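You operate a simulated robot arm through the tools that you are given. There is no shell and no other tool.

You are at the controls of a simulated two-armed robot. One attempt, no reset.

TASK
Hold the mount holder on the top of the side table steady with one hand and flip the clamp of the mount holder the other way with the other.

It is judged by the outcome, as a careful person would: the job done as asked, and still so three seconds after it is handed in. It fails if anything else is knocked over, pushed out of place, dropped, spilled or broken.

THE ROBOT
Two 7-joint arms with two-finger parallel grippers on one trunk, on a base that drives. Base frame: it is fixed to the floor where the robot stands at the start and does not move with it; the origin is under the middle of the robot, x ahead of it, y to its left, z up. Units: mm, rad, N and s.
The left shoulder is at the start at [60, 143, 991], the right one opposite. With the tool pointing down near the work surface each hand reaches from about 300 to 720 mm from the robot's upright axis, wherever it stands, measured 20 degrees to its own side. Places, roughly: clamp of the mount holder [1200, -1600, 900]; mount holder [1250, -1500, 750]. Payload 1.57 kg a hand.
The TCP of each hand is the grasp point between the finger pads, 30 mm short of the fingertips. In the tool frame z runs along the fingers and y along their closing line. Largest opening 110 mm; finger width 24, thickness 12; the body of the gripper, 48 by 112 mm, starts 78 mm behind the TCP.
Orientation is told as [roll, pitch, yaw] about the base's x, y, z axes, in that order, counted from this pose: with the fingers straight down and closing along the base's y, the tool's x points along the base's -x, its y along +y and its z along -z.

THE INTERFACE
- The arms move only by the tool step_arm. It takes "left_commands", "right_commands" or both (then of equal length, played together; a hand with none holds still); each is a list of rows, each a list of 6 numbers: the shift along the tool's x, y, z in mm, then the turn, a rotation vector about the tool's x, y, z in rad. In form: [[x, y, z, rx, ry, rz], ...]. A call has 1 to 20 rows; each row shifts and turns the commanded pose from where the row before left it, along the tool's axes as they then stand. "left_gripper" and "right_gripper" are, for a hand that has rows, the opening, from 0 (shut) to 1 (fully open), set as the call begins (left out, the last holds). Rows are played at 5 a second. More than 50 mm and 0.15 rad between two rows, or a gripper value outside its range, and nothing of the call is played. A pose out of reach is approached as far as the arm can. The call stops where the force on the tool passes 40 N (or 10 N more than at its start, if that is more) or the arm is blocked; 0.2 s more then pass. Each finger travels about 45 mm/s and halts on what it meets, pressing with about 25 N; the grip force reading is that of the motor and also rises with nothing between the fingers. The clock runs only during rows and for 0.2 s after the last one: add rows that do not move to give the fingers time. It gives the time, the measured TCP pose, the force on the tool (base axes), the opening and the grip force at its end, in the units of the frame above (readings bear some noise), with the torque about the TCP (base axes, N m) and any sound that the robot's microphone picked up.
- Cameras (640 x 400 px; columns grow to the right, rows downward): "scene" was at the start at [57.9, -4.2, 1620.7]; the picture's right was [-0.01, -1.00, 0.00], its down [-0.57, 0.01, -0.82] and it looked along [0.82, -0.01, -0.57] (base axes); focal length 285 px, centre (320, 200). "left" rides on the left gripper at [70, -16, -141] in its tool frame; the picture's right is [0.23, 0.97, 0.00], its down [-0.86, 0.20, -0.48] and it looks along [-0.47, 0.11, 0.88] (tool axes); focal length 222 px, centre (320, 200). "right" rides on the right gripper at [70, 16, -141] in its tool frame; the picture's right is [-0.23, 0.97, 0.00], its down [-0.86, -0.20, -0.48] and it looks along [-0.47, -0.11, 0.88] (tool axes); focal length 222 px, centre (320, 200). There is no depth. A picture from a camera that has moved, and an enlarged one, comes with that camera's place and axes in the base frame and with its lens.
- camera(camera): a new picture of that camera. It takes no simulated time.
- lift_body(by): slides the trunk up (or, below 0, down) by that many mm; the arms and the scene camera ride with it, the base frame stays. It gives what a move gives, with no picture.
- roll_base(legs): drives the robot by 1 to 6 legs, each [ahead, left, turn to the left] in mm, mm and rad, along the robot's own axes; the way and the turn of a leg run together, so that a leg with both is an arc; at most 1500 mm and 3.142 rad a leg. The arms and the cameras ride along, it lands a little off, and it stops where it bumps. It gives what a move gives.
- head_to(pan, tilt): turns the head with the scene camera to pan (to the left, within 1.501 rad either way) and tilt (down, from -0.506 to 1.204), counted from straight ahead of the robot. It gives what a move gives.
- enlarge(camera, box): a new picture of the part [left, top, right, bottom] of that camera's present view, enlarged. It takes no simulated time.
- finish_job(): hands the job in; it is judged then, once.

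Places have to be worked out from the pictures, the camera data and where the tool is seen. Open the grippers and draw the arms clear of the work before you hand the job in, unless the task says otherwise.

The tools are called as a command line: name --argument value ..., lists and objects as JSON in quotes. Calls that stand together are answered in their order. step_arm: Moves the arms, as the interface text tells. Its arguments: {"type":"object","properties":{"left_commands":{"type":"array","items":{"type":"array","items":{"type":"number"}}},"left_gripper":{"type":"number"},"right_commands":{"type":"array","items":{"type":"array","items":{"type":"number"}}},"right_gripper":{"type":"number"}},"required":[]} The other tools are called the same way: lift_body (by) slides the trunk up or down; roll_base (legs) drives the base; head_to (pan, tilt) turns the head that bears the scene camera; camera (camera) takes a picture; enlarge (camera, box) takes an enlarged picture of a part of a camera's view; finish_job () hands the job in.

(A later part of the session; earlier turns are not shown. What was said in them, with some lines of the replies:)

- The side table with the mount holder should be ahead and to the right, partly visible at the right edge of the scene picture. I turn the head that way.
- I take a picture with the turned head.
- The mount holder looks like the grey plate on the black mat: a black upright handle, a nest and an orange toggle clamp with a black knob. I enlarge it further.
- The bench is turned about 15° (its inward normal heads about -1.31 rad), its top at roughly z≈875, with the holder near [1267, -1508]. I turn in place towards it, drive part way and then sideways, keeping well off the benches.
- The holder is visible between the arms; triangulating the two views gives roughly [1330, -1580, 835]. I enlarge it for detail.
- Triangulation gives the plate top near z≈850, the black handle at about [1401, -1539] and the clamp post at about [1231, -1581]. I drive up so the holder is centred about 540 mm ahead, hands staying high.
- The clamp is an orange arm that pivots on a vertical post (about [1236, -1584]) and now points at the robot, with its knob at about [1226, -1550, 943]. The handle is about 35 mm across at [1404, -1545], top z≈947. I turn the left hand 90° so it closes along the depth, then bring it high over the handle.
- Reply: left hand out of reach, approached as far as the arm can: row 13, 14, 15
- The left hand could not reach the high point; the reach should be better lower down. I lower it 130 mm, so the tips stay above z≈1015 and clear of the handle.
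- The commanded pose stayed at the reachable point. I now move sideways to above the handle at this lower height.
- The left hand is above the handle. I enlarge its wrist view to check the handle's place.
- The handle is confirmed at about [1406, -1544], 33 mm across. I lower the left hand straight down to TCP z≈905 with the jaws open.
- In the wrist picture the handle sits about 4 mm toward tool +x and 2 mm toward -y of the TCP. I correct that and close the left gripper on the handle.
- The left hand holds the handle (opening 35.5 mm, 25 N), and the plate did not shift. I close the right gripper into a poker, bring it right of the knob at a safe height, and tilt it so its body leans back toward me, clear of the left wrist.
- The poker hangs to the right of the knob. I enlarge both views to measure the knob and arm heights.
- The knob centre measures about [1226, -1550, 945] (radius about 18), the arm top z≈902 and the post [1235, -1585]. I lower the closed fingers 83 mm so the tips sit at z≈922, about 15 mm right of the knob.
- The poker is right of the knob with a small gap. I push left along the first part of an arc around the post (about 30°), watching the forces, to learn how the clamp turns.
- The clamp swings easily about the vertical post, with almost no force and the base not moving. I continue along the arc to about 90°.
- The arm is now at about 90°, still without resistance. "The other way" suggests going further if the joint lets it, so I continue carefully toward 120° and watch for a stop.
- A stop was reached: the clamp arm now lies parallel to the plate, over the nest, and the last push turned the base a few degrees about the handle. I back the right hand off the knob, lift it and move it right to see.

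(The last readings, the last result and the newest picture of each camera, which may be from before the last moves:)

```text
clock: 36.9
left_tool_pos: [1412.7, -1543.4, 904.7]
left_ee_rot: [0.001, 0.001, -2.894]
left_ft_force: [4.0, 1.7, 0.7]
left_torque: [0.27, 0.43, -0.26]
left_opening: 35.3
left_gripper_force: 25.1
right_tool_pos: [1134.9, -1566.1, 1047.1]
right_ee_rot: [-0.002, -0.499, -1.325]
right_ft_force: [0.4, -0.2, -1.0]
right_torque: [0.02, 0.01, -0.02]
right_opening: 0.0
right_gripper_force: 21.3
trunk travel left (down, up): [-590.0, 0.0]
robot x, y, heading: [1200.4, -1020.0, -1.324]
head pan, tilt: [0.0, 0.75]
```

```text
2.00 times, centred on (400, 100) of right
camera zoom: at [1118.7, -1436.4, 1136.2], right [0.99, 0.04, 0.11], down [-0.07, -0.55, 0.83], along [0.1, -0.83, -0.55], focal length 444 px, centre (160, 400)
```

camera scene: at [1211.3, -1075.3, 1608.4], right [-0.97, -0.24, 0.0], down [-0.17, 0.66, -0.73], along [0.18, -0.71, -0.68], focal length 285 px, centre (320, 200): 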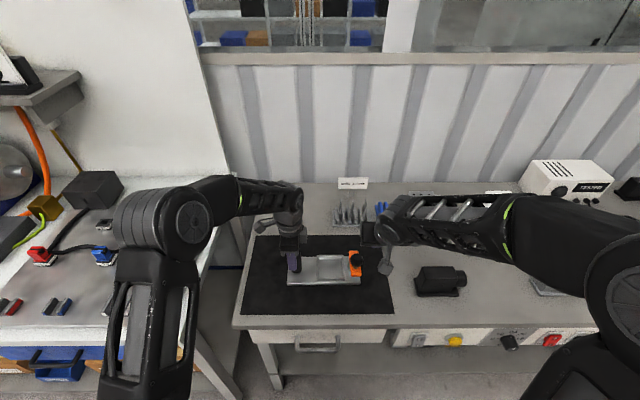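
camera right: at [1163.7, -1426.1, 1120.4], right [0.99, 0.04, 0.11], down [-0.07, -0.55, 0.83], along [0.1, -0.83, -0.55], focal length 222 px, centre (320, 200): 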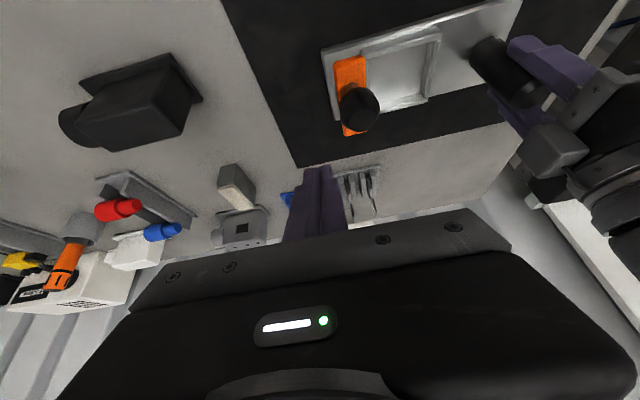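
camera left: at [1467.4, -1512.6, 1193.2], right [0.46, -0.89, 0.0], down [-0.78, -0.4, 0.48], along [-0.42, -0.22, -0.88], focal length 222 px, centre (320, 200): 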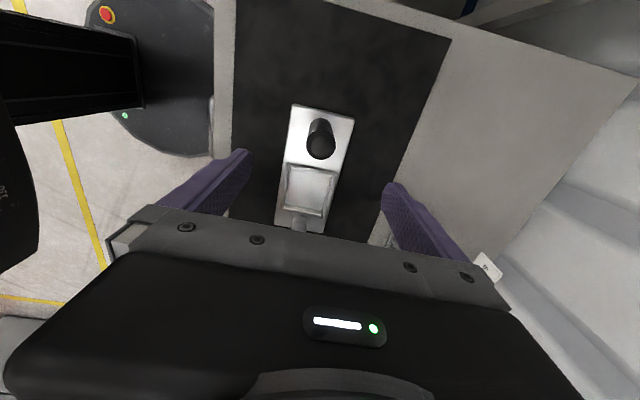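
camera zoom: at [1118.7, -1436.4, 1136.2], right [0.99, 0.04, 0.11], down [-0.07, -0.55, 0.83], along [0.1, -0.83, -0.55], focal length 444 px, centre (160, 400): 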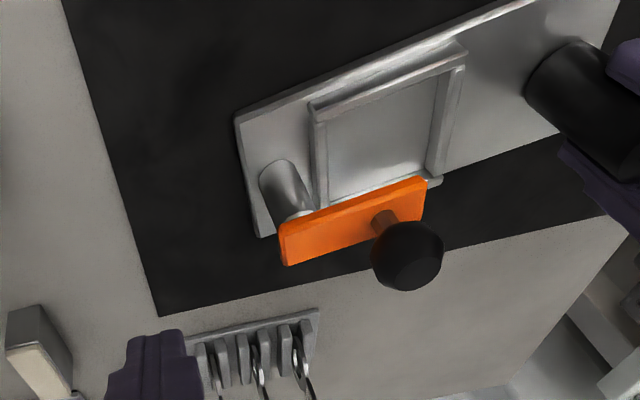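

The clamp now lies across the nest, parallel to the plate, at its stop, but the base turned about 8° around the handle. I want the base back straight: I untilt the right hand and bring it down behind the post on the clamp's tail side. A gentle pull there keeps the clamp against its stop and swings the base back.

step_arm --right_commands '[[0, 0, 0, 0, 0.125, 0], [0, 0, 0, 0, 0.125, 0], [0, 0, 0, 0, 0.125, 0], [0, 0, 0, 0, 0.125, 0], [-38.9, 30.1, 0, 0, 0, 0], [-38.9, 30.1, 0, 0, 0, 0], [-38.9, 30.1, 0, 0, 0, 0], [0, 0, 0, 0, 0, 0]]'

enlarge --camera "scene" --box '[264, 185, 424, 285]'

camera --camera "right"

```text
clock: 38.7
left_tool_pos: [1412.9, -1545.3, 905.6]
left_ee_rot: [0.004, 0.001, -2.895]
left_ft_force: [-0.5, 2.6, 1.3]
left_torque: [0.65, -0.03, -0.18]
left_opening: 35.3
left_gripper_force: 25.2
right_tool_pos: [1254.5, -1654.4, 1048.1]
right_ee_rot: [0.0, 0.0, -1.325]
right_ft_force: [-1.2, 0.1, -0.1]
right_torque: [-0.02, -0.01, 0.0]
right_opening: 0.0
right_gripper_force: 21.6
trunk travel left (down, up): [-590.0, 0.0]
robot x, y, heading: [1196.8, -1021.8, -1.325]
head pan, tilt: [0.0, 0.75]
```

```text
4.00 times, centred on (344, 235) of scene
camera zoom: at [1211.3, -1075.3, 1608.4], right [-0.97, -0.24, 0.0], down [-0.17, 0.66, -0.73], along [0.18, -0.71, -0.68], focal length 1138 px, centre (224, 60)
```

zoom: 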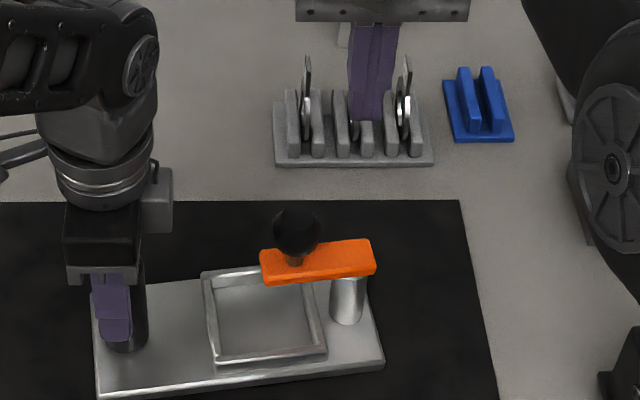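

```text
taken
camera right: at [1250.2, -1582.7, 1189.6], right [1.0, 0.02, 0.0], down [0.01, -0.88, 0.48], along [0.01, -0.48, -0.88], focal length 222 px, centre (320, 200)
```

right: 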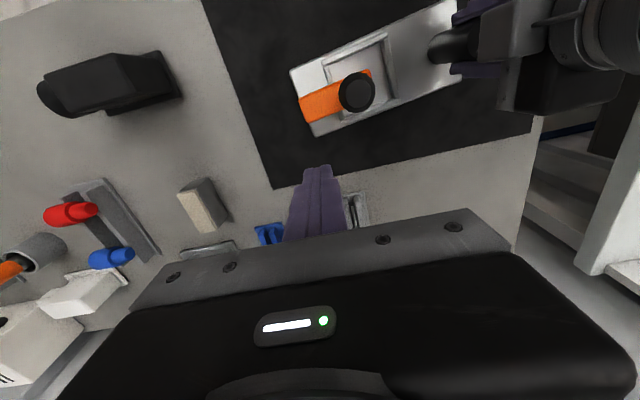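

The tip would land just behind the clamp's tail. I shift 8 mm right and lower to tip z≈880, still about 20 mm clear behind the arm.

step_arm --right_commands '[[0, -8, 0, 0, 0, 0], [0, 0, 35, 0, 0, 0], [0, 0, 35, 0, 0, 0], [0, 0, 35, 0, 0, 0], [0, 0, 32, 0, 0, 0], [0, 0, 0, 0, 0, 0]]'

enlarge --camera "scene" --box '[264, 185, 424, 285]'

enlarge --camera "right" --box '[200, 0, 520, 200]'

```text
clock: 40.1
left_tool_pos: [1414.0, -1544.9, 905.1]
left_ee_rot: [0.004, 0.0, -2.895]
left_ft_force: [0.9, 0.9, 1.0]
left_torque: [0.48, 0.21, -0.07]
left_opening: 35.3
left_gripper_force: 24.6
right_tool_pos: [1245.4, -1658.6, 909.4]
right_ee_rot: [-0.001, -0.003, -1.325]
right_ft_force: [0.1, 0.4, -0.8]
right_torque: [-0.01, 0.02, -0.01]
right_opening: 0.0
right_gripper_force: 21.3
trunk travel left (down, up): [-590.0, 0.0]
robot x, y, heading: [1200.6, -1020.7, -1.323]
head pan, tilt: [0.0, 0.75]
```

```text
4.00 times, centred on (344, 235) of scene
camera zoom: at [1211.2, -1075.3, 1608.4], right [-0.97, -0.24, 0.0], down [-0.17, 0.66, -0.73], along [0.18, -0.71, -0.68], focal length 1138 px, centre (224, 60)
```

zoom: 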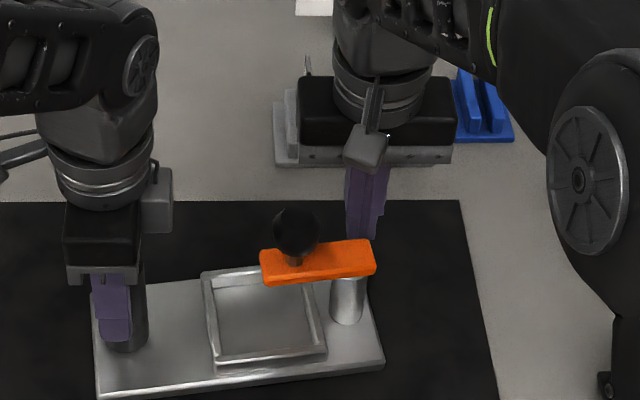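

```text
2.00 times, centred on (360, 100) of right
camera zoom: at [1242.7, -1586.9, 1050.2], right [1.0, 0.02, 0.0], down [0.01, -0.88, 0.48], along [0.01, -0.48, -0.88], focal length 444 px, centre (240, 400)
```

zoom: 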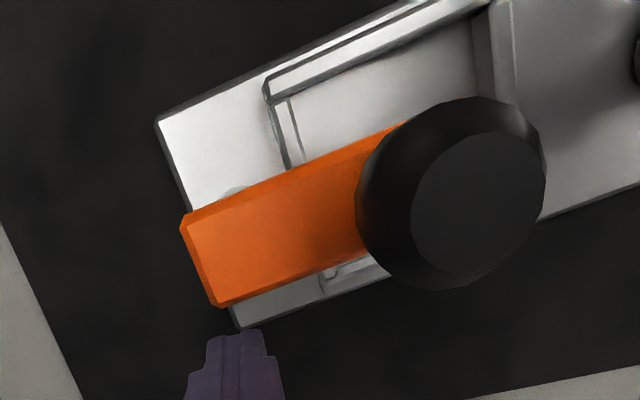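

The tip is behind the clamp's tail and lined up with the post. I draw it slowly toward the robot about 40 mm; about half of that is free travel.

step_arm --right_commands '[[8, 0, 0, 0, 0, 0], [8, 0, 0, 0, 0, 0], [5, -0.5, 0, 0, 0, 0], [5, -0.5, 0, 0, 0, 0], [5, -0.5, 0, 0, 0, 0], [5, -0.5, 0, 0, 0, 0], [4, 0, 0, 0, 0, 0], [0, 0, 0, 0, 0, 0]]'

enlarge --camera "scene" --box '[264, 205, 424, 305]'

enlarge --camera "right" --box '[200, 0, 520, 200]'

```text
clock: 41.9
left_tool_pos: [1412.7, -1544.5, 904.0]
left_ee_rot: [0.005, 0.0, -2.894]
left_ft_force: [-4.5, 1.2, -0.1]
left_torque: [0.35, 0.12, -0.1]
left_opening: 35.6
left_gripper_force: 24.9
right_tool_pos: [1232.8, -1620.2, 909.6]
right_ee_rot: [0.0, 0.001, -1.325]
right_ft_force: [-1.1, -4.1, -0.5]
right_torque: [-0.05, 0.04, 0.02]
right_opening: 0.0
right_gripper_force: 21.2
trunk travel left (down, up): [-590.0, 0.0]
robot x, y, heading: [1200.7, -1019.4, -1.328]
head pan, tilt: [0.0, 0.75]
```

```text
4.00 times, centred on (344, 255) of scene
camera zoom: at [1210.5, -1075.7, 1608.4], right [-0.97, -0.24, 0.0], down [-0.17, 0.66, -0.73], along [0.18, -0.71, -0.68], focal length 1138 px, centre (224, -20)
```

zoom: 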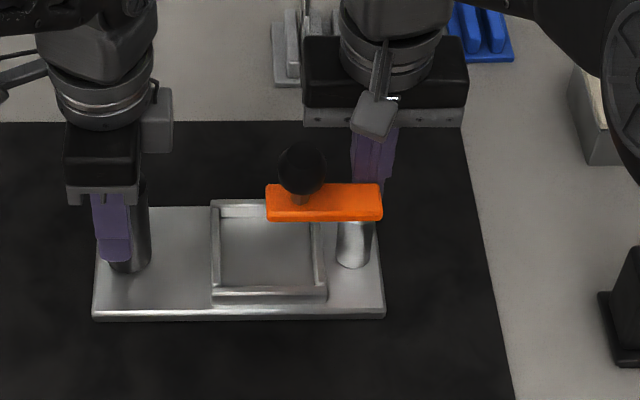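

```text
2.00 times, centred on (360, 100) of right
camera zoom: at [1230.8, -1548.0, 1050.9], right [1.0, 0.02, 0.0], down [0.01, -0.88, 0.48], along [0.01, -0.48, -0.88], focal length 444 px, centre (240, 400)
```

zoom: 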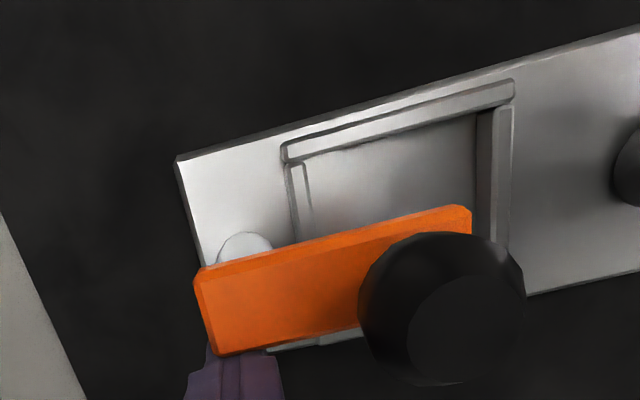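

The base is back square to its old place, and the clamp lies across the nest against its stop. I back the right hand off and lift it clear, the left still holding.

step_arm --right_commands '[[-6, 0, 0, 0, 0, 0], [-8, 0, 0, 0, 0, 0], [0, 0, -35, 0, 0, 0], [0, 0, -35, 0, 0, 0], [0, 0, -35, 0, 0, 0], [0, 0, -35, 0, 0, 0], [0, 0, -35, 0, 0, 0], [20, -40, 0, 0, 0, 0], [20, -40, 0, 0, 0, 0], [20, -40, 0, 0, 0, 0], [0, 0, 0, 0, 0, 0]]'

step_arm --left_commands '[[0, 0, 0, 0, 0, 0], [0, 0, 0, 0, 0, 0], [0, 0, 0, 0, 0, 0], [0, 0, 0, 0, 0, 0], [0, 0, 0, 0, 0, 0], [0, 0, 0, 0, 0, 0], [0, 0, 0, 0, 0, 0]]' --left_gripper 0.8 --right_commands '[[0, 0, 0, 0, 0, 0], [0, 0, 0, 0, 0, 0], [0, 0, 0, 0, 0, 0], [0, 0, 0, 0, 0, 0], [0, 0, 0, 0, 0, 0], [0, 0, 0, 0, 0, 0], [0, 0, 0, 0, 0, 0]]' --right_gripper 1.0

enlarge --camera "scene" --box '[264, 205, 424, 305]'

enlarge --camera "left" --box '[160, 60, 480, 260]'

```text
clock: 44.3
left_tool_pos: [1413.2, -1543.1, 905.1]
left_ee_rot: [0.0, 0.0, -2.897]
left_ft_force: [0.6, 1.0, 2.6]
left_torque: [0.33, 0.39, -0.07]
left_opening: 36.1
left_gripper_force: 25.3
right_tool_pos: [1105.8, -1603.4, 1087.7]
right_ee_rot: [0.0, -0.002, -1.324]
right_ft_force: [0.5, -0.6, -0.2]
right_torque: [0.0, 0.0, 0.03]
right_opening: 0.0
right_gripper_force: 21.1
trunk travel left (down, up): [-590.0, 0.0]
robot x, y, heading: [1194.9, -1021.5, -1.326]
head pan, tilt: [0.0, 0.75]
```

```text
clock: 45.9
left_tool_pos: [1413.6, -1544.3, 904.7]
left_ee_rot: [0.003, 0.0, -2.895]
left_ft_force: [0.0, -0.6, 0.5]
left_torque: [-0.02, 0.01, 0.01]
left_opening: 88.0
left_gripper_force: 0.1
right_tool_pos: [1104.8, -1604.6, 1086.9]
right_ee_rot: [-0.001, -0.004, -1.325]
right_ft_force: [0.2, -0.1, -0.7]
right_torque: [0.03, -0.04, -0.01]
right_opening: 109.9
right_gripper_force: 0.1
trunk travel left (down, up): [-590.0, 0.0]
robot x, y, heading: [1200.5, -1021.0, -1.327]
head pan, tilt: [0.0, 0.75]
```

```text
4.00 times, centred on (344, 255) of scene
camera zoom: at [1211.1, -1075.5, 1608.4], right [-0.97, -0.24, 0.0], down [-0.17, 0.66, -0.73], along [0.18, -0.71, -0.68], focal length 1138 px, centre (224, -20)
```

zoom: 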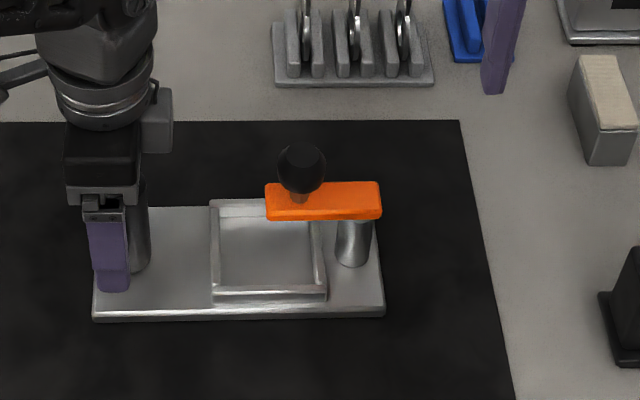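

```text
2.00 times, centred on (320, 160) of left
camera zoom: at [1475.5, -1510.0, 1045.5], right [0.46, -0.89, 0.0], down [-0.78, -0.4, 0.48], along [-0.42, -0.22, -0.88], focal length 444 px, centre (320, 280)
```

zoom: 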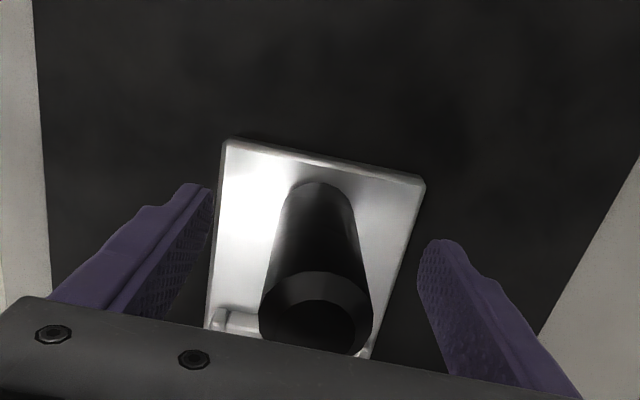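

The left jaws are open and clear of the handle, and the holder has stayed put. I lift the left hand straight up and draw it back to the left.

step_arm --left_commands '[[0, 0, -30, 0, 0, 0], [0, 0, -30, 0, 0, 0], [0, 0, -30, 0, 0, 0], [0, 0, -30, 0, 0, 0], [0, 0, -30, 0, 0, 0], [35, -22, 0, 0, 0, 0], [35, -22, 0, 0, 0, 0], [35, -22, 0, 0, 0, 0], [0, 0, 0, 0, 0, 0]]'

camera --camera "scene"

enlarge --camera "scene" --box '[264, 205, 424, 305]'

```text
clock: 47.9
left_tool_pos: [1492.6, -1454.4, 1052.3]
left_ee_rot: [0.002, -0.001, -2.895]
left_ft_force: [-0.1, 0.5, 0.3]
left_torque: [0.05, 0.0, 0.01]
left_opening: 88.0
left_gripper_force: 0.1
right_tool_pos: [1103.8, -1605.8, 1087.6]
right_ee_rot: [-0.002, 0.0, -1.326]
right_ft_force: [-0.6, -1.0, -0.2]
right_torque: [-0.02, -0.01, 0.0]
right_opening: 109.9
right_gripper_force: 0.1
trunk travel left (down, up): [-590.0, 0.0]
robot x, y, heading: [1200.9, -1020.9, -1.328]
head pan, tilt: [0.0, 0.75]
```

```text
taken
camera scene: at [1210.5, -1076.3, 1608.4], right [-0.97, -0.24, 0.0], down [-0.17, 0.66, -0.73], along [0.18, -0.71, -0.68], focal length 285 px, centre (320, 200)
```

scene: 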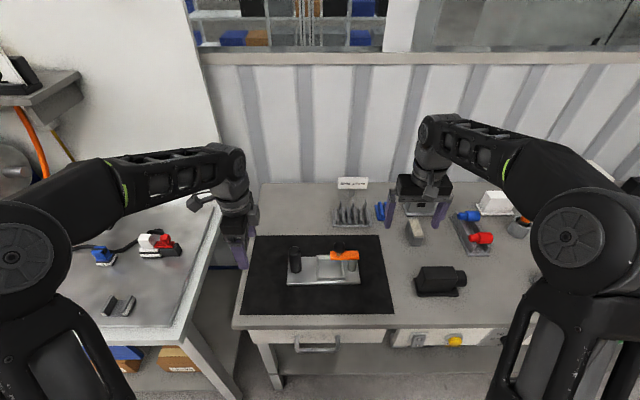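

```text
4.00 times, centred on (344, 255) of scene
camera zoom: at [1210.5, -1076.3, 1608.4], right [-0.97, -0.24, 0.0], down [-0.17, 0.66, -0.73], along [0.18, -0.71, -0.68], focal length 1138 px, centre (224, -20)
```

zoom: 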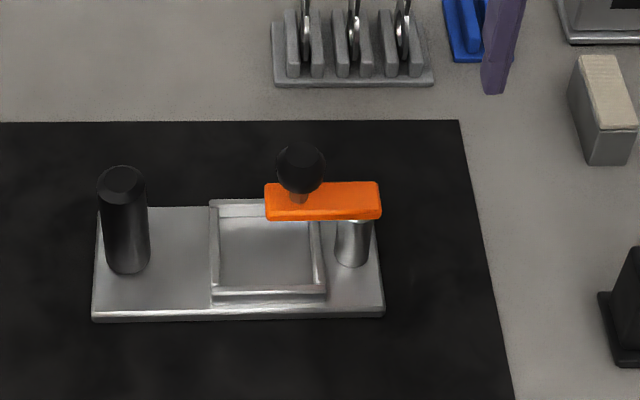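

The holder is in its original place, the clamp has been swung from pointing at the robot to lying across the nest at its stop, and both hands are open and clear. Nothing else on the bench has moved, so I hand the job in.

finish_job

```text
The job is handed in.
```

The clamp is flipped: its orange arm pointed toward the robot at the start and now lies across the nest, up against its stop. The left hand held the holder by its black handle while the right hand swung the clamp round. I handed the job in with both grippers open and clear.

- **Holder moved briefly:** when the clamp hit its stop at about 90°, the last bit of push turned the holder by roughly 8° around the handle. I swung it back with the right hand, and in the last picture it looks square and in its original place. It was therefore not held perfectly steady throughout.
- **How far it flips:** I took the 90° stop as the clamp's other end position. I did not try swinging it the opposite way.

In the final pictures nothing else on the bench appears to have moved.
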